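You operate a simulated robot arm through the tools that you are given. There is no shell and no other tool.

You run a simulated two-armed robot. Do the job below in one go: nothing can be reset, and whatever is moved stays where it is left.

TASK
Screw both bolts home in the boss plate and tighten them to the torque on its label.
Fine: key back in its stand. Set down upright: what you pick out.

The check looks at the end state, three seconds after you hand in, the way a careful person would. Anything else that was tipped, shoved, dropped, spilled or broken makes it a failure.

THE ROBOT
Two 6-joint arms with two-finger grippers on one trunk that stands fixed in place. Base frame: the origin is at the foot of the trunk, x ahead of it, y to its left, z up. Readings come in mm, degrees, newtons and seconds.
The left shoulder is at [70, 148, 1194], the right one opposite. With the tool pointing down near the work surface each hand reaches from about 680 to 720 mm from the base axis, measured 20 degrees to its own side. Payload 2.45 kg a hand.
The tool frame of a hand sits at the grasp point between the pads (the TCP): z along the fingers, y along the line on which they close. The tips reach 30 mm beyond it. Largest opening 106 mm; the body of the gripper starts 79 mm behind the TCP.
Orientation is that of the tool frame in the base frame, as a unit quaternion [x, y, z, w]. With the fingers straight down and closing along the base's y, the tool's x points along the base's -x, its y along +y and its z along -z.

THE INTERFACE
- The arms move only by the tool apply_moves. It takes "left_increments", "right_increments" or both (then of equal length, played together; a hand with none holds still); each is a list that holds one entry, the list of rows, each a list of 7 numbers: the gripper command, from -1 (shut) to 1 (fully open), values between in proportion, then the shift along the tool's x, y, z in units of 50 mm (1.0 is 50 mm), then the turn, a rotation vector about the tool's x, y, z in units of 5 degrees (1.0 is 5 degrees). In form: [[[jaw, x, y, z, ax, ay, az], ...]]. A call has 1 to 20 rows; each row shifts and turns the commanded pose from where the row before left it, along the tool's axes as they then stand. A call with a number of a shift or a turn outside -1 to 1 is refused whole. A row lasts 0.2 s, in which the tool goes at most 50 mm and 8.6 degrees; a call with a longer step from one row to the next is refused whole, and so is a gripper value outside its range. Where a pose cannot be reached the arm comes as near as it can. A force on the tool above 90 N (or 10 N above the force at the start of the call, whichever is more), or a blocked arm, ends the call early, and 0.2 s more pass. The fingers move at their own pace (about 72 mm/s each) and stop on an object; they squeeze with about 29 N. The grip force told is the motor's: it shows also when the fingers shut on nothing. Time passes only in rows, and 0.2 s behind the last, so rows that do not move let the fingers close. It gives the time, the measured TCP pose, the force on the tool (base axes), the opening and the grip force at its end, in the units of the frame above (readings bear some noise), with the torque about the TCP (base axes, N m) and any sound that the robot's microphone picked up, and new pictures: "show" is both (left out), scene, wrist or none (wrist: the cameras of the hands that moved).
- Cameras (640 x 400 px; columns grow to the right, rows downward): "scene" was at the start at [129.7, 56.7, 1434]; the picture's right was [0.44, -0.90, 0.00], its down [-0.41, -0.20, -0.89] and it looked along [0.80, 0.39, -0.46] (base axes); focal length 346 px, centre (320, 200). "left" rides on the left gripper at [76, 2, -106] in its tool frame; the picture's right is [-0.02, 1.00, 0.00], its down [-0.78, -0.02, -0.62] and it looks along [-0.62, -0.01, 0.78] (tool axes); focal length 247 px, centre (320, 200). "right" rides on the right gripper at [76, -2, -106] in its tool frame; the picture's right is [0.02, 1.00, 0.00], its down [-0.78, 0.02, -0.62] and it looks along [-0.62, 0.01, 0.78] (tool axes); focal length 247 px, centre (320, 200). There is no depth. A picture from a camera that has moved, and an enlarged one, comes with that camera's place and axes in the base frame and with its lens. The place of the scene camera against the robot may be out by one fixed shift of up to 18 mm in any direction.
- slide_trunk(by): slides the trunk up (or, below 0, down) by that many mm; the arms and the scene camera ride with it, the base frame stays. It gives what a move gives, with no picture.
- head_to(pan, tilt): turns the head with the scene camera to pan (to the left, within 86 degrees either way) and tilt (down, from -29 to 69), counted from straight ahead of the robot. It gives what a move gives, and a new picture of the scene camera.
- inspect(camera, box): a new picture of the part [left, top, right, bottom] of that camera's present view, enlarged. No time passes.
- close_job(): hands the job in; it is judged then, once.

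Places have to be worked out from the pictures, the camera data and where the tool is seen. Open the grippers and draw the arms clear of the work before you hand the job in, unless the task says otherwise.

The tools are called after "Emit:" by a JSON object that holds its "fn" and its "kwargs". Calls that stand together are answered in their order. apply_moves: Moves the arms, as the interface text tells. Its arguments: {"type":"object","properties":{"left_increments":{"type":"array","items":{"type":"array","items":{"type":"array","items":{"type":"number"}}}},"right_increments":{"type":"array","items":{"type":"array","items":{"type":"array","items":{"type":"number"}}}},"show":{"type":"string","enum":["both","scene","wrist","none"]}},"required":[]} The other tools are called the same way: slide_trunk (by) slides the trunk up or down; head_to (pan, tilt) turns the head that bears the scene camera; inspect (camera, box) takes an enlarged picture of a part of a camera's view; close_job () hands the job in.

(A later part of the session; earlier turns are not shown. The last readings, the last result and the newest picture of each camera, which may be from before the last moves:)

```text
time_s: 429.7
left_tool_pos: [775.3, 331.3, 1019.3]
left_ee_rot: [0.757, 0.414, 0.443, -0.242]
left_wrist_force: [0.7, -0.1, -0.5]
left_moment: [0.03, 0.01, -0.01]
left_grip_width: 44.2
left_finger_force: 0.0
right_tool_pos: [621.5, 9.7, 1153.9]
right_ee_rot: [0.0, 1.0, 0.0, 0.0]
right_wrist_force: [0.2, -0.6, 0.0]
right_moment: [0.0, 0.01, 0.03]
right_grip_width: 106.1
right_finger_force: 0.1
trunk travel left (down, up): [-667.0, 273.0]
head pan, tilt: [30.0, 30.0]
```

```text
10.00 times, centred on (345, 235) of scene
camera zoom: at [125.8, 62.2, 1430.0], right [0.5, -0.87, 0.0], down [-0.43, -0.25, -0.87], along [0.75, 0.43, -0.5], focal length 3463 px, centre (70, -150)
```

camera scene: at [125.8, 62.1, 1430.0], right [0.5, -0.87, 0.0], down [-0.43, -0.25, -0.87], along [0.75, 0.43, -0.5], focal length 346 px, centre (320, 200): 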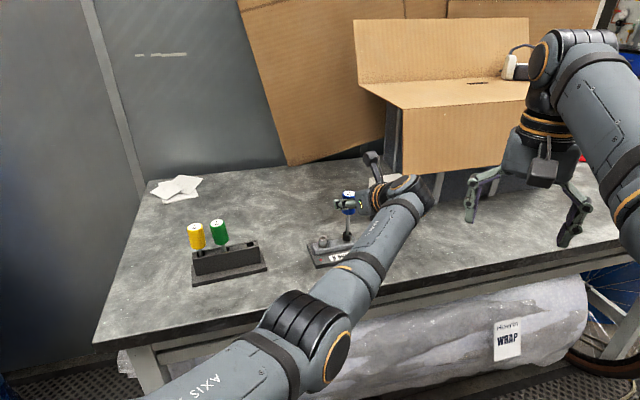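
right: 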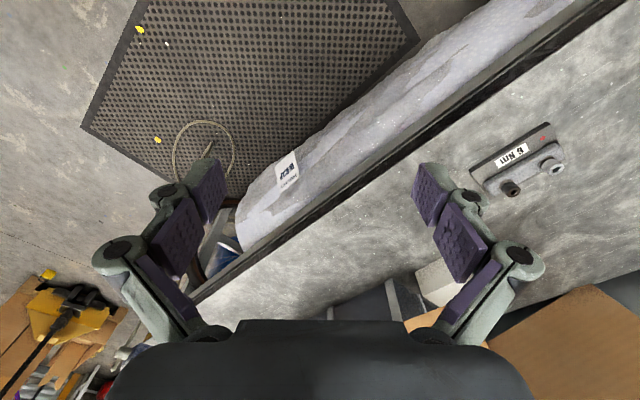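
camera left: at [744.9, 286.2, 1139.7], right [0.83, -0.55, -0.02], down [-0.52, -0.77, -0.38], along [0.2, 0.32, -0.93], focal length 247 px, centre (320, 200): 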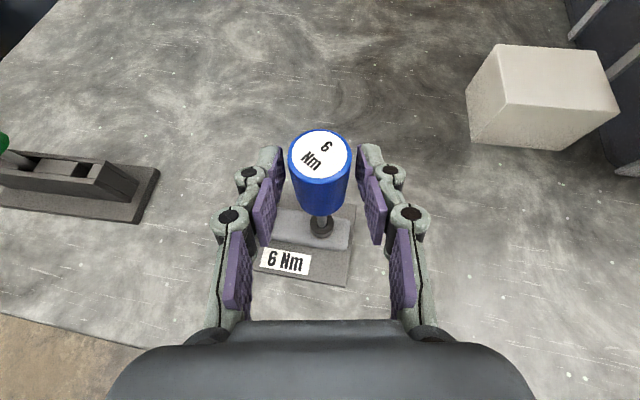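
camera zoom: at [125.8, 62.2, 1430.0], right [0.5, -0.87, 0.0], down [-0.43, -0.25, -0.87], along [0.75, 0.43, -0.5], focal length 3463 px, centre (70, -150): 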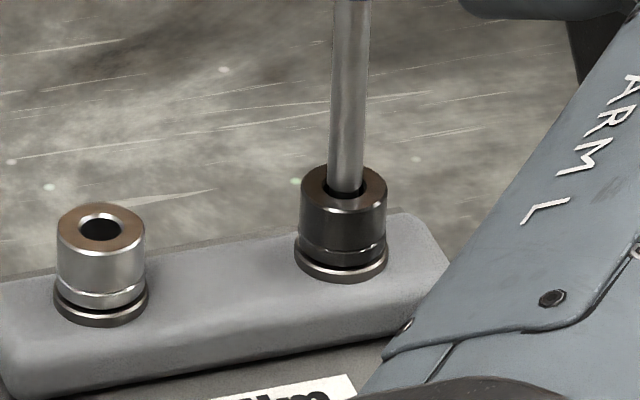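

Now the dark head sits visibly lower than silver — it's fully down. Continue ratcheting on dark to see torque build.

Emit:
{"fn": "apply_moves", "kwargs": {"left_increments": [[[-1, 0, 0, 0, 0, 0, 0], [-1, 0, 0, 0, 0, 0, 0], [-1, 0, 0, 0, 0, 0, 0], [-1, -0.001, -0.0181, 0.001, -0.866, 0, 0.5], [-1, -0.001, -0.0181, 0.001, -0.866, 0, 0.5], [-1, -0.001, -0.0181, 0.001, -0.866, 0, 0.5], [-1, -0.001, -0.0181, 0.001, -0.866, 0, 0.5]]], "show": "none"}}

Emit:
{"fn": "apply_moves", "kwargs": {"left_increments": [[[-1, -0.001, -0.0181, 0.001, -0.866, 0, 0.5], [-1, -0.001, -0.0181, 0.001, -0.866, 0, 0.5], [-1, -0.001, -0.0181, 0.001, -0.866, 0, 0.5], [-1, -0.001, -0.0181, 0.001, -0.866, 0, 0.5]]], "show": "none"}}

Emit:
{"fn": "apply_moves", "kwargs": {"left_increments": [[[-0.17, 0, 0, 0, 0, 0, 0], [-0.17, 0, 0, 0, 0, 0, 0], [-0.17, 0.0003, 0.0181, 0.0005, 0.866, 0, -0.5], [-0.17, 0.0003, 0.0181, 0.0005, 0.866, 0, -0.5], [-0.17, 0.0003, 0.0181, 0.0005, 0.866, 0, -0.5], [-0.17, 0.0003, 0.0181, 0.0005, 0.866, 0, -0.5], [-0.17, 0.0003, 0.0181, 0.0005, 0.866, 0, -0.5], [-0.17, 0.0003, 0.0181, 0.0005, 0.866, 0, -0.5], [-0.17, 0.0003, 0.0181, 0.0005, 0.866, 0, -0.5], [-0.17, 0.0003, 0.0181, 0.0005, 0.866, 0, -0.5], [-0.17, 0, 0, 0, 0, 0, 0]]], "show": "none"}}

Emit:
{"fn": "apply_moves", "kwargs": {"left_increments": [[[-1, 0, 0, 0, 0, 0, 0], [-1, 0, 0, 0, 0, 0, 0], [-1, 0, 0, 0, 0, 0, 0], [-1, -0.001, -0.0181, 0.001, -0.866, 0, 0.5], [-1, -0.001, -0.0181, 0.001, -0.866, 0, 0.5], [-1, -0.001, -0.0181, 0.001, -0.866, 0, 0.5], [-1, -0.001, -0.0181, 0.001, -0.866, 0, 0.5]]], "show": "none"}}

Emit:
{"fn": "apply_moves", "kwargs": {"left_increments": [[[-1, -0.001, -0.0181, 0.001, -0.866, 0, 0.5], [-1, -0.001, -0.0181, 0.001, -0.866, 0, 0.5], [-1, -0.001, -0.0181, 0.001, -0.866, 0, 0.5], [-1, -0.001, -0.0181, 0.001, -0.866, 0, 0.5]]], "show": "none"}}

Emit:
{"fn": "inspect", "kwargs": {"camera": "scene", "box": [310, 210, 380, 262]}}

```text
time_s: 431.3
left_tool_pos: [771.3, 333.5, 1019.2]
left_ee_rot: [0.819, 0.273, 0.479, -0.161]
left_wrist_force: [0.2, 0.0, 1.2]
left_moment: [-0.05, 0.0, 0.09]
left_grip_width: 29.7
left_finger_force: 28.8
right_tool_pos: [620.9, 9.7, 1154.7]
right_ee_rot: [0.0, 1.0, 0.0, 0.0]
right_wrist_force: [0.7, -0.2, 0.8]
right_moment: [0.0, 0.0, 0.02]
right_grip_width: 105.8
right_finger_force: 0.0
trunk travel left (down, up): [-667.0, 273.0]
head pan, tilt: [30.0, 30.0]
```

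```text
time_s: 432.3
left_tool_pos: [769.2, 338.3, 1018.7]
left_ee_rot: [0.854, 0.126, 0.499, -0.078]
left_wrist_force: [1.4, 1.9, 4.8]
left_moment: [0.11, -0.24, 0.1]
left_grip_width: 30.0
left_finger_force: 29.1
right_tool_pos: [621.1, 8.9, 1154.3]
right_ee_rot: [-0.001, 1.0, 0.0, 0.0]
right_wrist_force: [-0.3, 0.1, -0.5]
right_moment: [-0.01, -0.01, 0.0]
right_grip_width: 105.9
right_finger_force: 0.1
trunk travel left (down, up): [-667.0, 273.0]
head pan, tilt: [30.0, 30.0]
```

```text
time_s: 434.7
left_tool_pos: [772.5, 330.7, 1018.5]
left_ee_rot: [0.758, 0.413, 0.444, -0.241]
left_wrist_force: [-0.5, 0.2, 0.2]
left_moment: [-0.01, 0.03, 0.01]
left_grip_width: 44.2
left_finger_force: 0.1
right_tool_pos: [623.1, 8.9, 1155.0]
right_ee_rot: [0.0, 1.0, 0.0, 0.0]
right_wrist_force: [0.0, 0.3, -0.8]
right_moment: [-0.02, -0.01, 0.01]
right_grip_width: 106.1
right_finger_force: 0.1
trunk travel left (down, up): [-667.0, 273.0]
head pan, tilt: [30.0, 30.0]
```

```text
time_s: 436.3
left_tool_pos: [771.4, 333.9, 1017.6]
left_ee_rot: [0.819, 0.272, 0.479, -0.161]
left_wrist_force: [-1.2, -0.7, 2.6]
left_moment: [-0.1, -0.1, 0.07]
left_grip_width: 29.5
left_finger_force: 28.7
right_tool_pos: [621.2, 10.0, 1154.9]
right_ee_rot: [0.0, 1.0, 0.0, 0.0]
right_wrist_force: [0.1, 0.6, 0.2]
right_moment: [0.04, 0.0, -0.01]
right_grip_width: 105.9
right_finger_force: 0.1
trunk travel left (down, up): [-667.0, 273.0]
head pan, tilt: [30.0, 30.0]
```

```text
time_s: 437.3
left_tool_pos: [769.4, 338.1, 1016.7]
left_ee_rot: [0.854, 0.125, 0.498, -0.077]
left_wrist_force: [-2.0, 1.0, 2.3]
left_moment: [-0.17, -0.18, 0.11]
left_grip_width: 29.9
left_finger_force: 28.3
right_tool_pos: [619.9, 10.2, 1154.6]
right_ee_rot: [0.001, 1.0, 0.001, 0.0]
right_wrist_force: [-0.2, -0.2, 0.5]
right_moment: [-0.02, -0.02, 0.0]
right_grip_width: 106.2
right_finger_force: 0.1
trunk travel left (down, up): [-667.0, 273.0]
head pan, tilt: [30.0, 30.0]
```

```text
7.69 times, centred on (345, 236) of scene
camera zoom: at [124.7, 62.2, 1430.1], right [0.5, -0.87, 0.0], down [-0.43, -0.25, -0.87], along [0.75, 0.43, -0.5], focal length 2664 px, centre (128, -77)
```

zoom: 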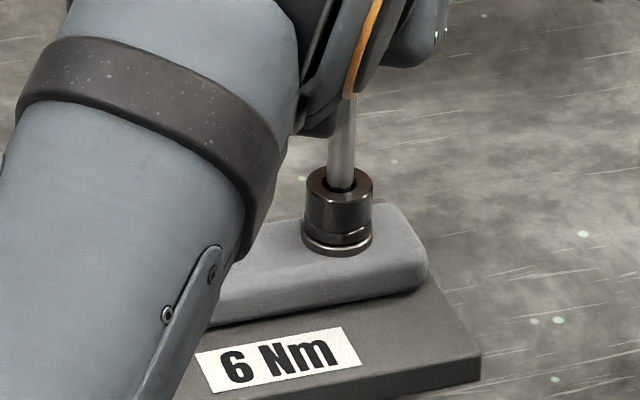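

Emit:
{"fn": "apply_moves", "kwargs": {"left_increments": [[[-0.17, 0, 0, 0, 0, 0, 0], [-0.17, 0, 0, 0, 0, 0, 0], [-0.17, 0.0003, 0.0181, 0.0005, 0.866, 0, -0.5], [-0.17, 0.0003, 0.0181, 0.0005, 0.866, 0, -0.5], [-0.17, 0.0003, 0.0181, 0.0005, 0.866, 0, -0.5], [-0.17, 0.0003, 0.0181, 0.0005, 0.866, 0, -0.5], [-0.17, 0.0003, 0.0181, 0.0005, 0.866, 0, -0.5], [-0.17, 0.0003, 0.0181, 0.0005, 0.866, 0, -0.5], [-0.17, 0.0003, 0.0181, 0.0005, 0.866, 0, -0.5], [-0.17, 0.0003, 0.0181, 0.0005, 0.866, 0, -0.5], [-0.17, 0, 0, 0, 0, 0, 0]]], "show": "none"}}

Emit:
{"fn": "inspect", "kwargs": {"camera": "scene", "box": [340, 224, 364, 250]}}

Emit:
{"fn": "inspect", "kwargs": {"camera": "scene", "box": [318, 228, 342, 254]}}

Emit:
{"fn": "inspect", "kwargs": {"camera": "left", "box": [220, 100, 420, 270]}}

```text
time_s: 439.7
left_tool_pos: [774.3, 331.7, 1016.3]
left_ee_rot: [0.758, 0.413, 0.444, -0.241]
left_wrist_force: [0.5, -1.0, -0.3]
left_moment: [0.0, 0.02, 0.03]
left_grip_width: 44.3
left_finger_force: 0.0
right_tool_pos: [621.6, 9.1, 1154.7]
right_ee_rot: [0.0, 1.0, 0.001, 0.001]
right_wrist_force: [0.1, -0.2, -0.9]
right_moment: [0.02, -0.01, -0.03]
right_grip_width: 106.1
right_finger_force: 0.2
trunk travel left (down, up): [-667.0, 273.0]
head pan, tilt: [30.0, 30.0]
```

```text
15.38 times, centred on (352, 237) of scene
camera zoom: at [125.8, 62.1, 1430.0], right [0.5, -0.87, 0.0], down [-0.43, -0.25, -0.87], along [0.75, 0.43, -0.5], focal length 5327 px, centre (-172, -369)
```

zoom: 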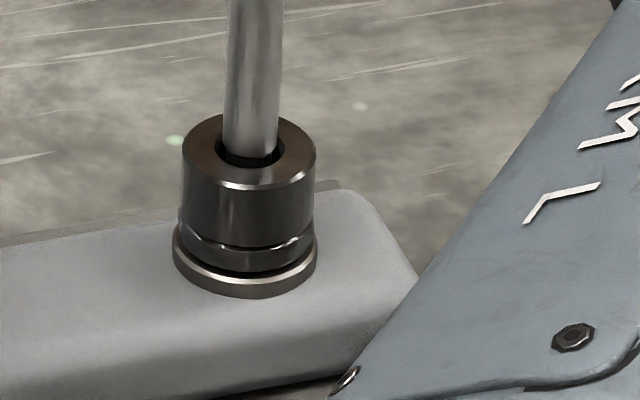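

```text
15.38 times, centred on (330, 241) of scene
camera zoom: at [125.8, 62.1, 1430.0], right [0.5, -0.87, 0.0], down [-0.43, -0.25, -0.87], along [0.75, 0.43, -0.5], focal length 5327 px, centre (166, -431)
```

zoom: 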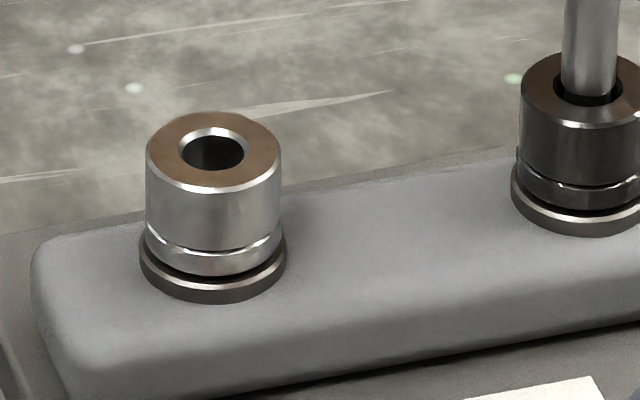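

```text
2.35 times, centred on (320, 185) of left
camera zoom: at [744.2, 285.2, 1134.1], right [0.83, -0.55, -0.02], down [-0.52, -0.77, -0.38], along [0.2, 0.32, -0.93], focal length 581 px, centre (320, 235)
```

zoom: 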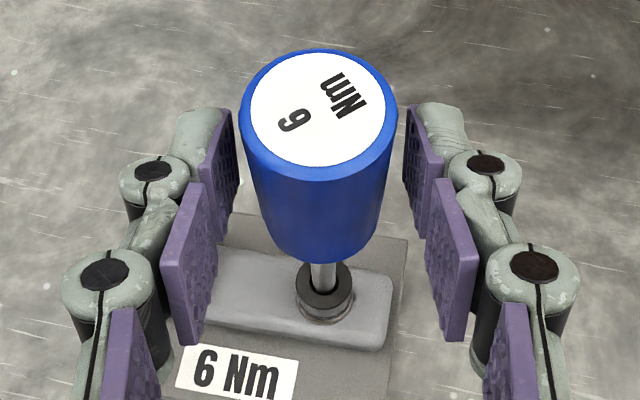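

Both heads are at the same low level now (26–28 px). I keep ratcheting the dark bolt to cover a full relative turn and watch for a torque rise.

Emit:
{"fn": "apply_moves", "kwargs": {"left_increments": [[[-1, 0, 0, 0, 0, 0, 0], [-1, 0, 0, 0, 0, 0, 0], [-1, 0, 0, 0, 0, 0, 0], [-1, 0, -0.0181, 0.001, -0.866, 0, 0.5], [-1, 0, -0.0181, 0.001, -0.866, 0, 0.5], [-1, 0, -0.0181, 0.001, -0.866, 0, 0.5], [-1, 0, -0.0181, 0.001, -0.866, 0, 0.5], [-1, 0, -0.0181, 0.001, -0.866, 0, 0.5], [-1, 0, -0.0181, 0.001, -0.866, 0, 0.5], [-1, 0, -0.0181, 0.001, -0.866, 0, 0.5], [-1, 0, -0.0181, 0.001, -0.866, 0, 0.5]]], "show": "none"}}

Emit:
{"fn": "apply_moves", "kwargs": {"left_increments": [[[-0.17, 0, 0, 0, 0, 0, 0], [-0.17, 0, 0, 0, 0, 0, 0], [-0.17, 0.0003, 0.0181, 0.0005, 0.866, 0, -0.5], [-0.17, 0.0003, 0.0181, 0.0005, 0.866, 0, -0.5], [-0.17, 0.0003, 0.0181, 0.0005, 0.866, 0, -0.5], [-0.17, 0.0003, 0.0181, 0.0005, 0.866, 0, -0.5], [-0.17, 0.0003, 0.0181, 0.0005, 0.866, 0, -0.5], [-0.17, 0.0003, 0.0181, 0.0005, 0.866, 0, -0.5], [-0.17, 0.0003, 0.0181, 0.0005, 0.866, 0, -0.5], [-0.17, 0.0003, 0.0181, 0.0005, 0.866, 0, -0.5], [-0.17, 0, 0, 0, 0, 0, 0]]], "show": "none"}}

Emit:
{"fn": "apply_moves", "kwargs": {"left_increments": [[[-1, 0, 0, 0, 0, 0, 0], [-1, 0, 0, 0, 0, 0, 0], [-1, 0, 0, 0, 0, 0, 0], [-1, 0, -0.0181, 0.001, -0.866, 0, 0.5], [-1, 0, -0.0181, 0.001, -0.866, 0, 0.5], [-1, 0, -0.0181, 0.001, -0.866, 0, 0.5], [-1, 0, -0.0181, 0.001, -0.866, 0, 0.5], [-1, 0, -0.0181, 0.001, -0.866, 0, 0.5], [-1, 0, -0.0181, 0.001, -0.866, 0, 0.5], [-1, 0, -0.0181, 0.001, -0.866, 0, 0.5], [-1, 0, -0.0181, 0.001, -0.866, 0, 0.5]]], "show": "none"}}

Emit:
{"fn": "apply_moves", "kwargs": {"left_increments": [[[-0.17, 0, 0, 0, 0, 0, 0], [-0.17, 0, 0, 0, 0, 0, 0], [-0.17, 0.0003, 0.0181, 0.0005, 0.866, 0, -0.5], [-0.17, 0.0003, 0.0181, 0.0005, 0.866, 0, -0.5], [-0.17, 0.0003, 0.0181, 0.0005, 0.866, 0, -0.5], [-0.17, 0.0003, 0.0181, 0.0005, 0.866, 0, -0.5], [-0.17, 0.0003, 0.0181, 0.0005, 0.866, 0, -0.5], [-0.17, 0.0003, 0.0181, 0.0005, 0.866, 0, -0.5], [-0.17, 0.0003, 0.0181, 0.0005, 0.866, 0, -0.5], [-0.17, 0.0003, 0.0181, 0.0005, 0.866, 0, -0.5], [-0.17, 0, 0, 0, 0, 0, 0]]], "show": "none"}}

Emit:
{"fn": "apply_moves", "kwargs": {"left_increments": [[[-1, 0, 0, 0, 0, 0, 0], [-1, 0, 0, 0, 0, 0, 0], [-1, 0, 0, 0, 0, 0, 0], [-1, 0, -0.0181, 0.001, -0.866, 0, 0.5], [-1, 0, -0.0181, 0.001, -0.866, 0, 0.5], [-1, 0, -0.0181, 0.001, -0.866, 0, 0.5], [-1, 0, -0.0181, 0.001, -0.866, 0, 0.5], [-1, 0, -0.0181, 0.001, -0.866, 0, 0.5], [-1, 0, -0.0181, 0.001, -0.866, 0, 0.5], [-1, 0, -0.0181, 0.001, -0.866, 0, 0.5], [-1, 0, -0.0181, 0.001, -0.866, 0, 0.5]]], "show": "none"}}

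Emit:
{"fn": "apply_moves", "kwargs": {"left_increments": [[[-0.17, 0, 0, 0, 0, 0, 0], [-0.17, 0, 0, 0, 0, 0, 0], [-0.17, 0.0003, 0.0181, 0.0005, 0.866, 0, -0.5], [-0.17, 0.0003, 0.0181, 0.0005, 0.866, 0, -0.5], [-0.17, 0.0003, 0.0181, 0.0005, 0.866, 0, -0.5], [-0.17, 0.0003, 0.0181, 0.0005, 0.866, 0, -0.5], [-0.17, 0.0003, 0.0181, 0.0005, 0.866, 0, -0.5], [-0.17, 0.0003, 0.0181, 0.0005, 0.866, 0, -0.5], [-0.17, 0.0003, 0.0181, 0.0005, 0.866, 0, -0.5], [-0.17, 0.0003, 0.0181, 0.0005, 0.866, 0, -0.5], [-0.17, 0, 0, 0, 0, 0, 0]]], "show": "none"}}

Emit:
{"fn": "inspect", "kwargs": {"camera": "left", "box": [220, 100, 420, 270]}}

Emit:
{"fn": "inspect", "kwargs": {"camera": "scene", "box": [310, 210, 380, 262]}}

```text
time_s: 442.1
left_tool_pos: [769.1, 337.2, 1016.8]
left_ee_rot: [0.854, 0.126, 0.499, -0.077]
left_wrist_force: [-0.9, 3.1, 1.3]
left_moment: [0.0, -0.12, 0.11]
left_grip_width: 30.0
left_finger_force: 29.0
right_tool_pos: [621.9, 9.4, 1154.7]
right_ee_rot: [-0.001, 1.0, 0.0, 0.0]
right_wrist_force: [-0.4, -0.1, -0.2]
right_moment: [-0.01, 0.0, -0.01]
right_grip_width: 106.0
right_finger_force: 0.0
trunk travel left (down, up): [-667.0, 273.0]
head pan, tilt: [30.0, 30.0]
```

```text
time_s: 444.5
left_tool_pos: [774.1, 332.1, 1015.5]
left_ee_rot: [0.758, 0.413, 0.444, -0.24]
left_wrist_force: [0.0, -0.1, -0.4]
left_moment: [0.01, 0.0, 0.03]
left_grip_width: 44.0
left_finger_force: 0.0
right_tool_pos: [621.1, 9.7, 1153.9]
right_ee_rot: [0.0, 1.0, -0.001, 0.0]
right_wrist_force: [0.1, 0.0, 0.0]
right_moment: [-0.02, 0.01, 0.01]
right_grip_width: 106.1
right_finger_force: 0.0
trunk travel left (down, up): [-667.0, 273.0]
head pan, tilt: [30.0, 30.0]
```

```text
time_s: 446.9
left_tool_pos: [768.8, 339.5, 1015.5]
left_ee_rot: [0.854, 0.126, 0.5, -0.077]
left_wrist_force: [-3.4, 3.2, 0.7]
left_moment: [0.08, -0.03, 0.09]
left_grip_width: 29.6
left_finger_force: 28.6
right_tool_pos: [621.4, 10.0, 1155.6]
right_ee_rot: [0.0, 1.0, 0.0, -0.001]
right_wrist_force: [0.4, 0.5, -0.1]
right_moment: [0.02, -0.03, 0.01]
right_grip_width: 105.9
right_finger_force: 0.1
trunk travel left (down, up): [-667.0, 273.0]
head pan, tilt: [30.0, 30.0]
```

```text
time_s: 449.3
left_tool_pos: [772.5, 331.8, 1015.9]
left_ee_rot: [0.758, 0.413, 0.443, -0.241]
left_wrist_force: [0.5, 0.1, 0.1]
left_moment: [-0.01, -0.04, 0.02]
left_grip_width: 44.2
left_finger_force: 0.1
right_tool_pos: [621.3, 10.5, 1154.7]
right_ee_rot: [0.0, 1.0, 0.0, 0.0]
right_wrist_force: [0.1, 0.2, 0.4]
right_moment: [-0.02, -0.04, -0.03]
right_grip_width: 106.1
right_finger_force: 0.1
trunk travel left (down, up): [-667.0, 273.0]
head pan, tilt: [30.0, 30.0]
```

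```text
time_s: 451.7
left_tool_pos: [768.7, 337.6, 1016.0]
left_ee_rot: [0.854, 0.127, 0.498, -0.078]
left_wrist_force: [-4.7, 1.9, -0.2]
left_moment: [-0.09, 0.2, 0.1]
left_grip_width: 29.8
left_finger_force: 28.7
right_tool_pos: [620.0, 10.4, 1154.8]
right_ee_rot: [0.0, 1.0, -0.001, 0.0]
right_wrist_force: [-0.6, -0.7, 0.1]
right_moment: [0.01, -0.01, 0.01]
right_grip_width: 106.1
right_finger_force: 0.1
trunk travel left (down, up): [-667.0, 273.0]
head pan, tilt: [30.0, 30.0]
```

```text
time_s: 454.1
left_tool_pos: [774.1, 330.8, 1016.3]
left_ee_rot: [0.758, 0.413, 0.444, -0.241]
left_wrist_force: [-0.1, 0.0, 0.1]
left_moment: [0.0, -0.02, -0.03]
left_grip_width: 44.1
left_finger_force: 0.0
right_tool_pos: [620.6, 9.7, 1154.1]
right_ee_rot: [-0.001, 1.0, 0.0, 0.0]
right_wrist_force: [0.2, 0.1, 0.6]
right_moment: [-0.01, -0.02, -0.02]
right_grip_width: 106.2
right_finger_force: 0.1
trunk travel left (down, up): [-667.0, 273.0]
head pan, tilt: [30.0, 30.0]
```

```text
2.35 times, centred on (320, 185) of left
camera zoom: at [743.9, 285.2, 1133.7], right [0.83, -0.55, -0.02], down [-0.52, -0.77, -0.38], along [0.2, 0.32, -0.93], focal length 581 px, centre (320, 235)
```

zoom: 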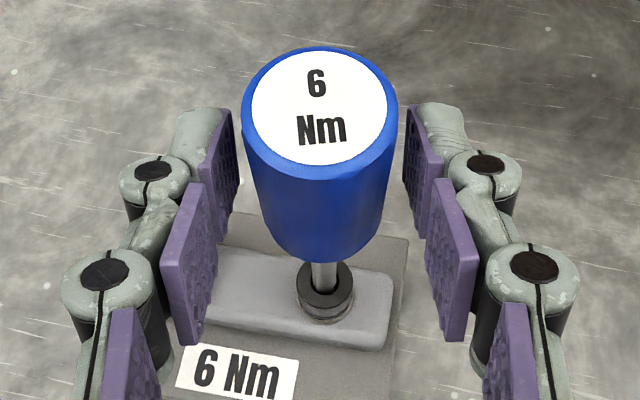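

```text
7.69 times, centred on (345, 236) of scene
camera zoom: at [125.8, 62.1, 1430.0], right [0.5, -0.87, 0.0], down [-0.43, -0.25, -0.87], along [0.75, 0.43, -0.5], focal length 2664 px, centre (128, -77)
```

zoom: 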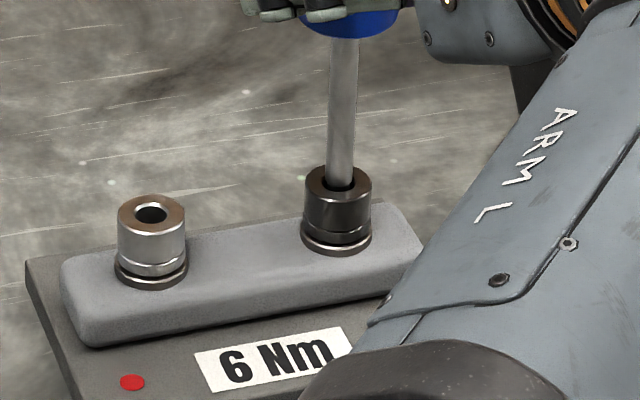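

A full relative turn at home with only ~0.07 N·m: still slipping. One thing I have not tried: gripping the handle right at the TCP (so far it's been held 10 mm further out on the tip pads). The key stands in the bolt, so I move forward 10.4 mm, close, and try again.

Emit:
{"fn": "apply_moves", "kwargs": {"left_increments": [[[-0.1, 0.052, 0, 0.09, 0, 0, 0], [-0.1, 0.052, 0, 0.09, 0, 0, 0], [-0.1, 0, 0, 0, 0, 0, 0], [-1, 0, 0, 0, 0, 0, 0], [-1, 0, 0, 0, 0, 0, 0], [-1, 0, 0, 0, 0, 0, 0], [-1, 0, 0, 0, 0, 0, 0]]], "show": "wrist"}}

Emit:
{"fn": "apply_moves", "kwargs": {"left_increments": [[[-1, 0, 0, 0, -0.866, 0, 0.5], [-1, 0, 0, 0, -0.866, 0, 0.5], [-1, 0, 0, 0, -0.866, 0, 0.5], [-1, 0, 0, 0, -0.866, 0, 0.5]]], "show": "none"}}

Emit:
{"fn": "apply_moves", "kwargs": {"left_increments": [[[-1, 0, 0, 0, -0.866, 0, 0.5], [-1, 0, 0, 0, -0.866, 0, 0.5], [-1, 0, 0, 0, -0.866, 0, 0.5], [-1, 0, 0, 0, -0.866, 0, 0.5]]], "show": "wrist"}}

```text
time_s: 455.7
left_tool_pos: [778.0, 339.7, 1015.2]
left_ee_rot: [0.758, 0.413, 0.443, -0.241]
left_wrist_force: [1.6, -0.7, 1.4]
left_moment: [0.02, -0.06, -0.01]
left_grip_width: 29.4
left_finger_force: 29.1
right_tool_pos: [623.4, 8.9, 1153.9]
right_ee_rot: [0.0, 1.0, 0.0, 0.001]
right_wrist_force: [-0.8, -0.3, -0.1]
right_moment: [0.0, 0.0, 0.0]
right_grip_width: 106.0
right_finger_force: 0.1
trunk travel left (down, up): [-667.0, 273.0]
head pan, tilt: [30.0, 30.0]
camera left: at [749.5, 293.7, 1133.2], right [0.83, -0.55, -0.02], down [-0.52, -0.77, -0.38], along [0.2, 0.32, -0.93], focal length 247 px, centre (320, 200)
```

left: 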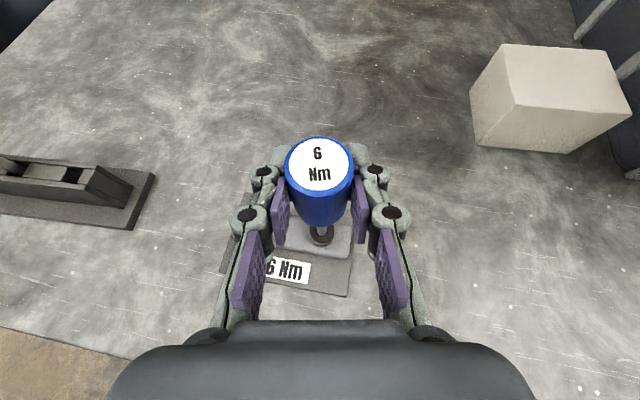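

```text
time_s: 456.7
left_tool_pos: [778.4, 341.2, 1016.2]
left_ee_rot: [0.819, 0.272, 0.478, -0.16]
left_wrist_force: [1.8, 0.9, 0.4]
left_moment: [0.11, -0.19, 0.07]
left_grip_width: 29.1
left_finger_force: 28.7
right_tool_pos: [620.9, 9.5, 1153.1]
right_ee_rot: [0.0, 1.0, 0.0, 0.001]
right_wrist_force: [0.3, 0.5, -0.1]
right_moment: [0.0, 0.0, 0.0]
right_grip_width: 105.7
right_finger_force: 0.1
trunk travel left (down, up): [-667.0, 273.0]
head pan, tilt: [30.0, 30.0]
```

```text
time_s: 457.7
left_tool_pos: [779.1, 340.1, 1015.6]
left_ee_rot: [0.854, 0.126, 0.499, -0.077]
left_wrist_force: [-1.2, 1.5, 0.2]
left_moment: [0.06, -0.1, 0.07]
left_grip_width: 29.3
left_finger_force: 29.2
right_tool_pos: [620.7, 10.3, 1154.7]
right_ee_rot: [-0.001, 1.0, -0.001, 0.0]
right_wrist_force: [0.0, -1.0, 0.9]
right_moment: [-0.02, -0.02, 0.0]
right_grip_width: 106.0
right_finger_force: 0.1
trunk travel left (down, up): [-667.0, 273.0]
head pan, tilt: [30.0, 30.0]
camera left: at [725.7, 323.3, 1133.3], right [0.28, -0.96, -0.03], down [-0.89, -0.25, -0.38], along [0.35, 0.13, -0.93], focal length 247 px, centre (320, 200)
```

left: 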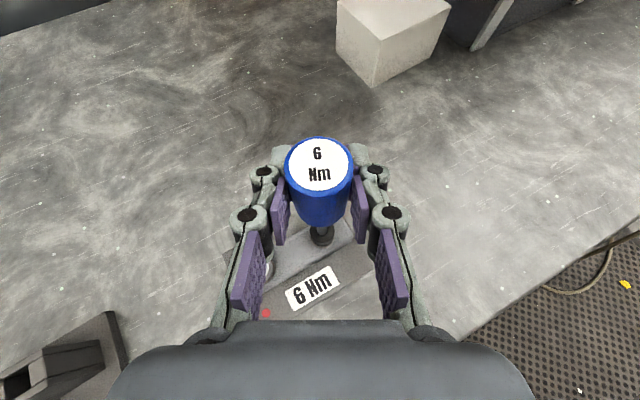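

With the handle at the TCP the forces are clean: a steady 0.07 N·m. To see whether the seated bolt is blocked (slipping) or over-rotating, I turn 80° CCW with two ratchet strokes and check if it rises.

Emit:
{"fn": "apply_moves", "kwargs": {"left_increments": [[[-1, 0, 0, 0, 0.866, 0, -0.5], [-1, 0, 0, 0, 0.866, 0, -0.5], [-1, 0, 0, 0, 0.866, 0, -0.5], [-1, 0, 0, 0, 0.866, 0, -0.5], [-1, 0, 0, 0, 0.866, 0, -0.5], [-1, 0, 0, 0, 0.866, 0, -0.5], [-1, 0, 0, 0, 0.866, 0, -0.5], [-1, 0, 0, 0, 0.866, 0, -0.5]]], "show": "none"}}

Emit:
{"fn": "inspect", "kwargs": {"camera": "scene", "box": [340, 224, 364, 250]}}

Emit:
{"fn": "apply_moves", "kwargs": {"left_increments": [[[-0.17, 0, 0, 0, 0, 0, 0], [-0.17, 0, 0, 0, 0, 0, 0], [-0.17, 0, 0, 0, -0.866, 0, 0.5], [-0.17, 0, 0, 0, -0.866, 0, 0.5], [-0.17, 0, 0, 0, -0.866, 0, 0.5], [-0.17, 0, 0, 0, -0.866, 0, 0.5], [-0.17, 0, 0, 0, -0.866, 0, 0.5], [-0.17, 0, 0, 0, -0.866, 0, 0.5], [-0.17, 0, 0, 0, -0.866, 0, 0.5], [-0.17, 0, 0, 0, -0.866, 0, 0.5], [-1, 0, 0, 0, 0, 0, 0], [-1, 0, 0, 0, 0, 0, 0], [-1, 0, 0, 0, 0, 0, 0]]], "show": "none"}}

Emit:
{"fn": "apply_moves", "kwargs": {"left_increments": [[[-1, 0, 0, 0, 0.866, 0, -0.5], [-1, 0, 0, 0, 0.866, 0, -0.5], [-1, 0, 0, 0, 0.866, 0, -0.5], [-1, 0, 0, 0, 0.866, 0, -0.5], [-1, 0, 0, 0, 0.866, 0, -0.5], [-1, 0, 0, 0, 0.866, 0, -0.5], [-1, 0, 0, 0, 0.866, 0, -0.5], [-1, 0, 0, 0, 0.866, 0, -0.5]]], "show": "none"}}

Emit:
{"fn": "inspect", "kwargs": {"camera": "scene", "box": [340, 224, 364, 250]}}

```text
time_s: 459.5
left_tool_pos: [778.8, 339.7, 1015.9]
left_ee_rot: [0.758, 0.413, 0.445, -0.241]
left_wrist_force: [0.1, -0.3, 2.6]
left_moment: [0.14, -0.05, -0.04]
left_grip_width: 29.5
left_finger_force: 28.9
right_tool_pos: [621.0, 8.2, 1155.4]
right_ee_rot: [0.0, 1.0, 0.0, 0.0]
right_wrist_force: [0.3, -0.1, -0.3]
right_moment: [0.01, 0.03, 0.02]
right_grip_width: 106.3
right_finger_force: 0.1
trunk travel left (down, up): [-667.0, 273.0]
head pan, tilt: [30.0, 30.0]
```

```text
15.38 times, centred on (352, 237) of scene
camera zoom: at [125.5, 61.2, 1430.1], right [0.5, -0.87, 0.0], down [-0.43, -0.25, -0.87], along [0.75, 0.43, -0.5], focal length 5327 px, centre (-172, -369)
```

zoom: 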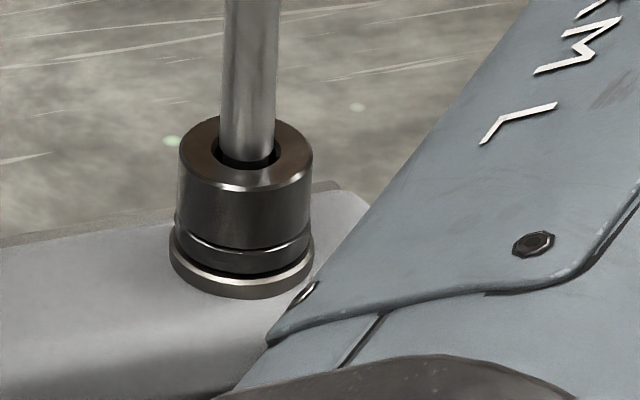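

```text
time_s: 462.3
left_tool_pos: [778.6, 342.5, 1016.1]
left_ee_rot: [0.855, 0.126, 0.498, -0.077]
left_wrist_force: [-1.5, 2.3, -0.3]
left_moment: [0.01, 0.0, -0.05]
left_grip_width: 29.2
left_finger_force: 28.8
right_tool_pos: [621.1, 10.6, 1153.5]
right_ee_rot: [0.0, 1.0, 0.0, 0.0]
right_wrist_force: [0.4, -0.6, 0.3]
right_moment: [-0.02, 0.01, 0.03]
right_grip_width: 106.1
right_finger_force: 0.0
trunk travel left (down, up): [-667.0, 273.0]
head pan, tilt: [30.0, 30.0]
```

```text
time_s: 464.1
left_tool_pos: [779.4, 339.4, 1014.7]
left_ee_rot: [0.758, 0.413, 0.444, -0.24]
left_wrist_force: [4.1, 1.4, 2.9]
left_moment: [0.22, -0.33, -0.05]
left_grip_width: 29.5
left_finger_force: 28.9
right_tool_pos: [622.4, 8.9, 1154.7]
right_ee_rot: [-0.001, 1.0, 0.0, 0.0]
right_wrist_force: [0.2, -0.5, -0.2]
right_moment: [0.01, 0.0, 0.0]
right_grip_width: 106.1
right_finger_force: 0.0
trunk travel left (down, up): [-667.0, 273.0]
head pan, tilt: [30.0, 30.0]
```

```text
15.38 times, centred on (352, 237) of scene
camera zoom: at [126.2, 61.8, 1430.0], right [0.5, -0.87, 0.0], down [-0.43, -0.25, -0.87], along [0.75, 0.43, -0.5], focal length 5327 px, centre (-172, -369)
```

zoom: 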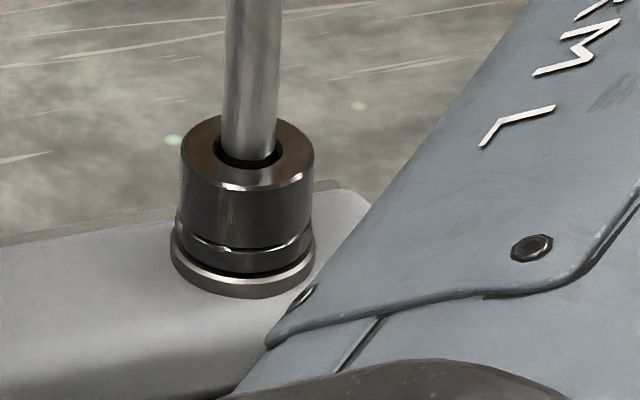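

The key was pressing on it (~3 N), which hides small rises, so I lift the key out 20 mm and look at the released height.

Emit:
{"fn": "apply_moves", "kwargs": {"left_increments": [[[-1, 0.0866, 0, -0.05, 0, 0, 0], [-1, 0.0866, 0, -0.05, 0, 0, 0], [-1, 0.0866, 0, -0.05, 0, 0, 0], [-1, 0.0866, 0, -0.05, 0, 0, 0], [-1, 0, 0, 0, 0, 0, 0]]], "show": "none"}}

Emit:
{"fn": "inspect", "kwargs": {"camera": "scene", "box": [340, 224, 364, 250]}}

Emit:
{"fn": "inspect", "kwargs": {"camera": "scene", "box": [310, 210, 374, 256]}}

```text
time_s: 465.3
left_tool_pos: [778.2, 339.7, 1034.6]
left_ee_rot: [0.758, 0.413, 0.443, -0.241]
left_wrist_force: [-0.5, 0.1, -1.1]
left_moment: [0.04, -0.02, 0.0]
left_grip_width: 29.5
left_finger_force: 28.8
right_tool_pos: [622.1, 9.5, 1154.3]
right_ee_rot: [0.0, 1.0, 0.0, -0.001]
right_wrist_force: [0.2, 0.1, 1.0]
right_moment: [0.01, -0.02, -0.02]
right_grip_width: 106.1
right_finger_force: 0.0
trunk travel left (down, up): [-667.0, 273.0]
head pan, tilt: [30.0, 30.0]
```

```text
15.38 times, centred on (352, 237) of scene
camera zoom: at [126.6, 62.2, 1429.9], right [0.5, -0.87, 0.0], down [-0.43, -0.25, -0.87], along [0.75, 0.43, -0.5], focal length 5327 px, centre (-172, -369)
```

zoom: 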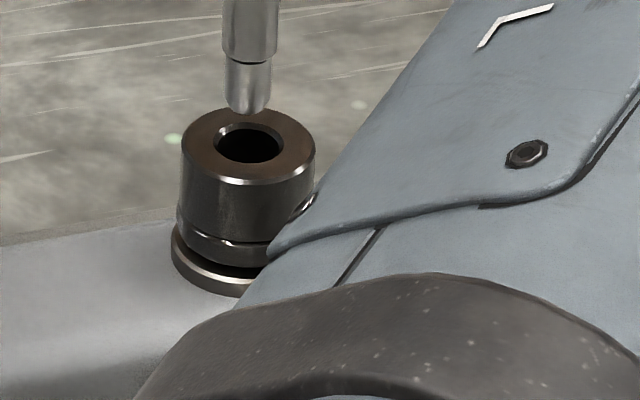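

```text
8.70 times, centred on (342, 233) of scene
camera zoom: at [126.6, 62.2, 1429.9], right [0.5, -0.87, 0.0], down [-0.43, -0.25, -0.87], along [0.75, 0.43, -0.5], focal length 3011 px, centre (129, -87)
```

zoom: 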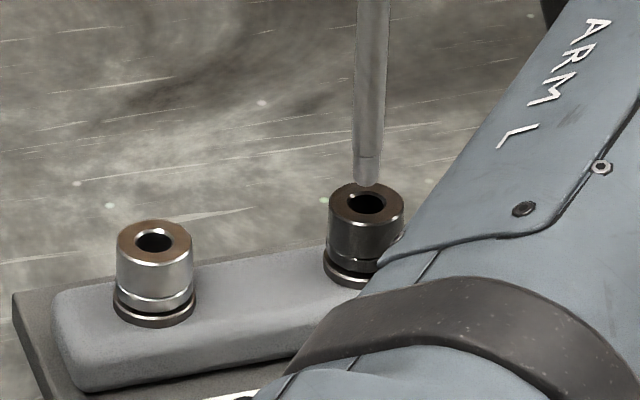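

Released height rose again to 31 px, so at home the bolt is blocked and the bit slips at ~0.07 N·m. Maybe the bit is simply not pushed fully into the drive. I'll set the key back in, release it, and use the closed fingertips to push down on the handle top to see whether it goes deeper.

Emit:
{"fn": "apply_moves", "kwargs": {"left_increments": [[[-1, -0.0866, 0, 0.05, 0, 0, 0], [-1, -0.0866, 0, 0.05, 0, 0, 0], [-1, -0.0866, 0, 0.05, 0, 0, 0], [-1, -0.0693, 0, 0.04, 0, 0, 0], [-1, 0, 0, 0, 0, 0, 0], [-0.17, 0, 0, 0, 0, 0, 0], [-0.17, 0, 0, 0, 0, 0, 0], [-0.17, 0, 0, 0, 0, 0, 0], [-0.17, 0, 0, -0.3, 0, 0, 0], [-0.17, 0, 0, -0.4, 0, 0, 0], [-0.17, 0, 0, -0.45, 0, 0, 0], [-0.17, 0, 0, -0.45, 0, 0, 0], [-0.17, 0.5, 0, -0.3, 0, 0, 0], [-0.17, 0, 0, 0, 0, 0, 0]]]}}

Emit:
{"fn": "inspect", "kwargs": {"camera": "scene", "box": [310, 170, 390, 260]}}

```text
time_s: 468.3
left_tool_pos: [740.8, 280.3, 1085.7]
left_ee_rot: [0.759, 0.412, 0.443, -0.24]
left_wrist_force: [-0.2, 0.2, 0.5]
left_moment: [0.01, -0.01, -0.01]
left_grip_width: 43.8
left_finger_force: 0.0
right_tool_pos: [622.4, 9.7, 1154.2]
right_ee_rot: [0.0, 1.0, 0.001, 0.0]
right_wrist_force: [0.0, 0.4, -0.2]
right_moment: [0.0, -0.01, 0.0]
right_grip_width: 106.1
right_finger_force: 0.1
trunk travel left (down, up): [-667.0, 273.0]
head pan, tilt: [30.0, 30.0]
camera scene: at [126.2, 61.9, 1430.0], right [0.5, -0.87, 0.0], down [-0.43, -0.25, -0.87], along [0.75, 0.43, -0.5], focal length 346 px, centre (320, 200)
camera left: at [710.8, 233.9, 1202.2], right [0.83, -0.55, -0.02], down [-0.52, -0.77, -0.38], along [0.19, 0.32, -0.93], focal length 247 px, centre (320, 200)
```

scene: 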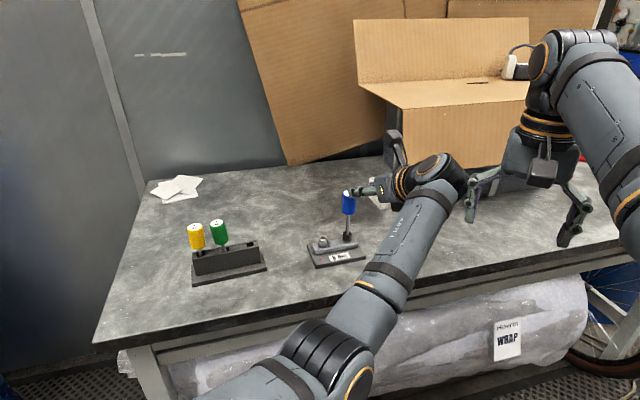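
left: 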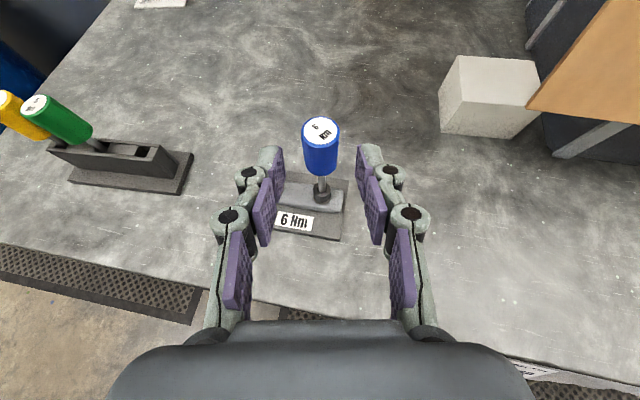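

```text
4.44 times, centred on (350, 215) of scene
camera zoom: at [126.2, 61.9, 1430.0], right [0.5, -0.87, 0.0], down [-0.43, -0.25, -0.87], along [0.75, 0.43, -0.5], focal length 1539 px, centre (187, 133)
```

zoom: 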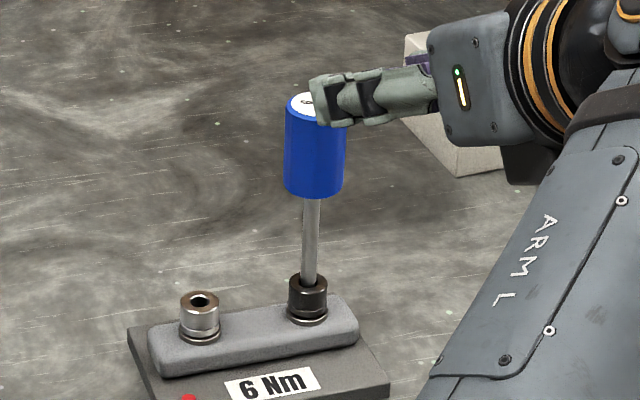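

The key stands upright by itself in the dark bolt. I close the fingers and bring the tips over the handle top, then press down stepwise.

Emit:
{"fn": "apply_moves", "kwargs": {"left_increments": [[[-1, 0, -0.02, 0, 0, 0, 0], [-1, 0, 0, 0, 0, 0, 0], [-1, 0, 0, 0, 0, 0, 0], [-1, 0.167, 0, 0.289, 0, 0, 0], [-1, 0.167, 0, 0.289, 0, 0, 0], [-1, 0.167, 0, 0.289, 0, 0, 0], [-1, -0.173, 0, 0.1, 0, 0, 0], [-1, -0.0866, 0, 0.05, 0, 0, 0], [-1, 0, 0, 0, 0, 0, 0]]], "show": "wrist"}}

Emit:
{"fn": "inspect", "kwargs": {"camera": "scene", "box": [310, 170, 390, 260]}}

```text
time_s: 470.3
left_tool_pos: [766.2, 324.4, 1069.6]
left_ee_rot: [0.759, 0.412, 0.444, -0.24]
left_wrist_force: [-0.1, -1.0, 0.1]
left_moment: [-0.01, -0.01, -0.01]
left_grip_width: 0.0
left_finger_force: 29.0
right_tool_pos: [621.0, 9.0, 1155.3]
right_ee_rot: [0.0, 1.0, -0.001, -0.001]
right_wrist_force: [0.8, -0.4, -0.3]
right_moment: [-0.01, -0.03, -0.01]
right_grip_width: 106.1
right_finger_force: 0.1
trunk travel left (down, up): [-667.0, 273.0]
head pan, tilt: [30.0, 30.0]
camera left: at [736.9, 277.5, 1187.9], right [0.83, -0.55, -0.02], down [-0.52, -0.77, -0.38], along [0.2, 0.32, -0.93], focal length 247 px, centre (320, 200)
```

left: 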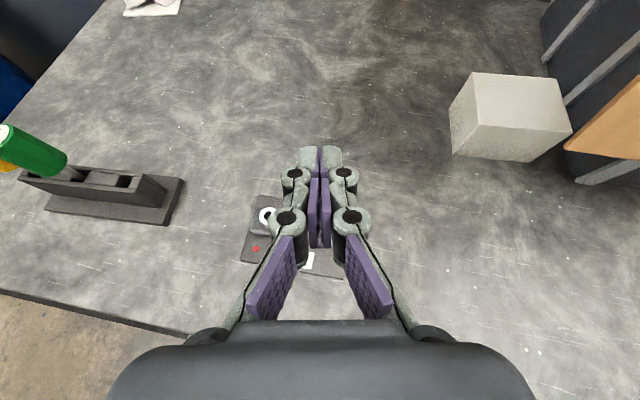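

```text
4.44 times, centred on (350, 215) of scene
camera zoom: at [125.9, 61.9, 1430.0], right [0.5, -0.87, 0.0], down [-0.43, -0.25, -0.87], along [0.75, 0.43, -0.5], focal length 1539 px, centre (187, 133)
```

zoom: 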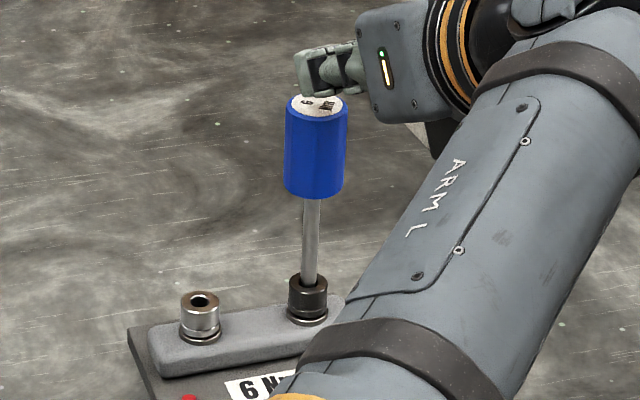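

Tips are just above the handle top. Press down in small steps while reading the force and height.

Emit:
{"fn": "apply_moves", "kwargs": {"left_increments": [[[-1, -0.0346, 0, 0.02, 0, 0, 0], [-1, -0.0346, 0, 0.02, 0, 0, 0], [-1, 0, 0, 0, 0, 0, 0]]], "show": "none"}}

Emit:
{"fn": "apply_moves", "kwargs": {"left_increments": [[[-1, -0.0346, 0, 0.02, 0, 0, 0], [-1, -0.0346, 0, 0.02, 0, 0, 0], [-1, 0, 0, 0, 0, 0, 0]]], "show": "none"}}

Emit:
{"fn": "apply_moves", "kwargs": {"left_increments": [[[-1, -0.0346, 0, 0.02, 0, 0, 0], [-1, -0.0346, 0, 0.02, 0, 0, 0], [-1, 0, 0, 0, 0, 0, 0]]], "show": "none"}}

Emit:
{"fn": "inspect", "kwargs": {"camera": "scene", "box": [310, 170, 390, 260]}}

```text
time_s: 471.1
left_tool_pos: [766.9, 324.9, 1065.8]
left_ee_rot: [0.758, 0.414, 0.443, -0.242]
left_wrist_force: [-0.2, -0.1, 0.0]
left_moment: [-0.03, 0.0, 0.01]
left_grip_width: 0.0
left_finger_force: 28.8
right_tool_pos: [621.6, 8.8, 1154.1]
right_ee_rot: [0.001, 1.0, 0.0, 0.001]
right_wrist_force: [-0.1, -0.2, 0.5]
right_moment: [0.0, 0.02, 0.02]
right_grip_width: 105.8
right_finger_force: 0.2
trunk travel left (down, up): [-667.0, 273.0]
head pan, tilt: [30.0, 30.0]
```

```text
time_s: 471.9
left_tool_pos: [766.4, 324.1, 1062.6]
left_ee_rot: [0.758, 0.413, 0.444, -0.241]
left_wrist_force: [0.5, 1.1, 0.0]
left_moment: [-0.06, -0.03, 0.01]
left_grip_width: 0.0
left_finger_force: 28.2
right_tool_pos: [621.5, 7.8, 1154.4]
right_ee_rot: [0.001, 1.0, 0.0, 0.0]
right_wrist_force: [0.1, 0.1, 0.0]
right_moment: [0.0, -0.01, -0.01]
right_grip_width: 106.0
right_finger_force: 0.0
trunk travel left (down, up): [-667.0, 273.0]
head pan, tilt: [30.0, 30.0]
```

```text
time_s: 472.7
left_tool_pos: [768.6, 323.9, 1059.7]
left_ee_rot: [0.758, 0.413, 0.444, -0.241]
left_wrist_force: [0.4, -0.2, 1.0]
left_moment: [0.03, -0.02, 0.01]
left_grip_width: 6.0
left_finger_force: 28.6
right_tool_pos: [622.0, 8.7, 1153.3]
right_ee_rot: [0.0, 1.0, 0.0, 0.001]
right_wrist_force: [-0.5, 0.7, 0.2]
right_moment: [0.01, -0.01, 0.02]
right_grip_width: 106.1
right_finger_force: 0.1
trunk travel left (down, up): [-667.0, 273.0]
head pan, tilt: [30.0, 30.0]
```

```text
4.44 times, centred on (350, 215) of scene
camera zoom: at [125.8, 61.7, 1430.1], right [0.5, -0.87, 0.0], down [-0.43, -0.25, -0.87], along [0.75, 0.43, -0.5], focal length 1539 px, centre (187, 133)
```

zoom: 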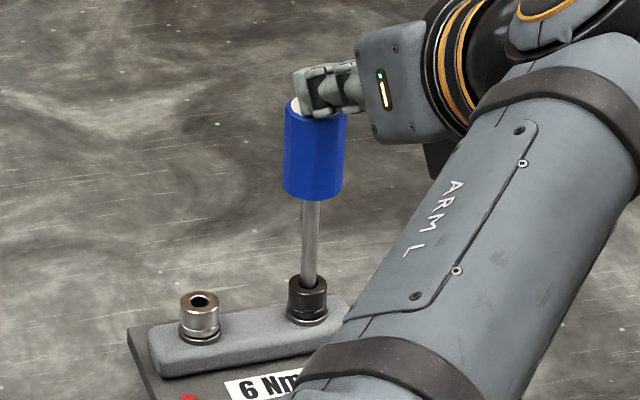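

The closed tips are spreading on the handle instead of pushing cleanly — not good. I raise off before disturbing the key.

Emit:
{"fn": "apply_moves", "kwargs": {"left_increments": [[[-1, 0.0866, 0, -0.05, 0, 0, 0], [-1, 0.173, 0, -0.1, 0, 0, 0], [-1, 0, 0, 0, 0, 0, 0]]], "show": "none"}}

Emit:
{"fn": "inspect", "kwargs": {"camera": "scene", "box": [310, 170, 390, 260]}}

```text
time_s: 473.5
left_tool_pos: [767.6, 323.5, 1073.1]
left_ee_rot: [0.758, 0.413, 0.444, -0.241]
left_wrist_force: [-0.6, 0.1, -0.2]
left_moment: [-0.03, -0.03, -0.03]
left_grip_width: 0.0
left_finger_force: 28.7
right_tool_pos: [621.6, 9.4, 1154.2]
right_ee_rot: [0.0, 1.0, 0.0, 0.0]
right_wrist_force: [-0.9, 0.3, 0.0]
right_moment: [0.02, 0.02, -0.03]
right_grip_width: 106.0
right_finger_force: 0.0
trunk travel left (down, up): [-667.0, 273.0]
head pan, tilt: [30.0, 30.0]
```

```text
4.44 times, centred on (350, 215) of scene
camera zoom: at [126.1, 61.9, 1430.0], right [0.5, -0.87, 0.0], down [-0.43, -0.25, -0.87], along [0.75, 0.43, -0.5], focal length 1539 px, centre (187, 133)
```

zoom: 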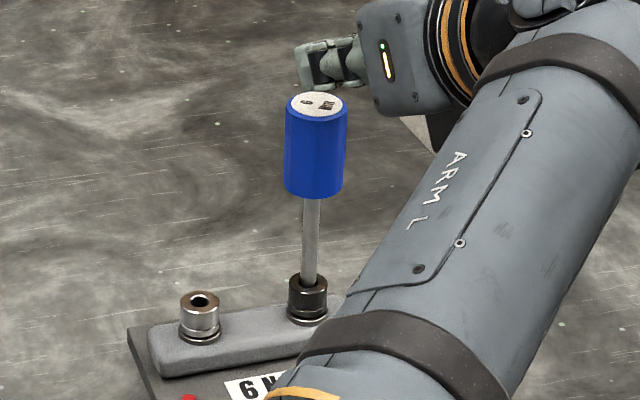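

The key is fine. A better pusher is the flat underside of the gripper body: raise, pitch the hand level (p=0), move forward so the body is over the handle, then press down with it.

Emit:
{"fn": "apply_moves", "kwargs": {"left_increments": [[[-1, 0.35, 0, -0.2, 0, 0, 0], [-1, 0.35, 0, -0.2, 0, 0, 0], [-1, 0.35, 0, -0.2, 0, 0, 0], [-1, 0, 0, 0, 0, 1, 0], [-1, 0, 0, 0, 0, 1, 0], [-1, 0, 0, 0, 0, 1, 0], [-1, 0, 0, 0, 0, 1, 0], [-1, 0, 0, 0, 0, 1, 0], [-1, 0, 0, 0, 0, 0.85, 0], [-1, 0, 0, 0.5, 0, 0, 0], [-1, 0, 0, 0.5, 0, 0, 0], [-1, 0, 0, 0.5, 0, 0, 0], [-1, 0, 0, 0.5, 0, 0, 0], [-1, 0, 0, 0.45, 0, 0, 0], [-1, 0, 0, 0, 0, 0, 0]]], "show": "scene"}}

Emit:
{"fn": "inspect", "kwargs": {"camera": "scene", "box": [310, 130, 410, 260]}}

```text
time_s: 476.7
left_tool_pos: [808.5, 421.0, 1136.9]
left_ee_rot: [0.622, 0.338, 0.621, -0.337]
left_wrist_force: [-0.3, 0.4, 0.8]
left_moment: [-0.03, -0.05, 0.02]
left_grip_width: 0.1
left_finger_force: 28.4
left hand out of reach, approached as far as the arm can: row 13, 14
right_tool_pos: [621.5, 8.6, 1154.2]
right_ee_rot: [0.0, 1.0, 0.0, 0.0]
right_wrist_force: [-0.8, 0.4, -0.2]
right_moment: [0.02, 0.02, 0.02]
right_grip_width: 106.1
right_finger_force: 0.1
trunk travel left (down, up): [-667.0, 273.0]
head pan, tilt: [30.0, 30.0]
camera scene: at [126.0, 61.4, 1430.0], right [0.5, -0.87, 0.0], down [-0.43, -0.25, -0.87], along [0.75, 0.43, -0.5], focal length 346 px, centre (320, 200)
```

scene: 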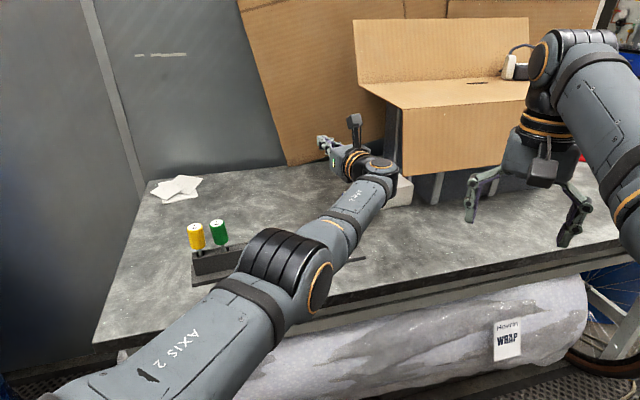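

```text
3.08 times, centred on (360, 195) of scene
camera zoom: at [126.0, 61.4, 1430.0], right [0.5, -0.87, 0.0], down [-0.43, -0.25, -0.87], along [0.75, 0.43, -0.5], focal length 1066 px, centre (197, 215)
```

zoom: 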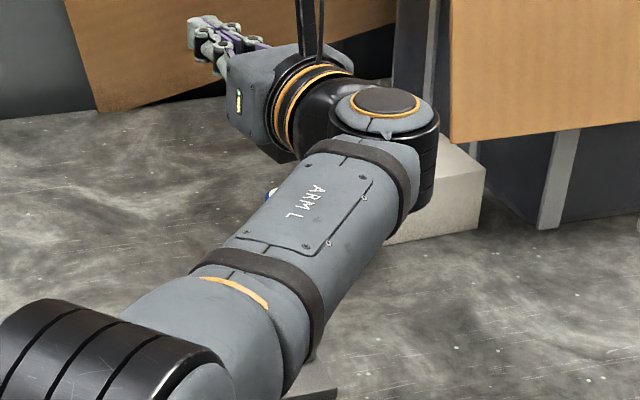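

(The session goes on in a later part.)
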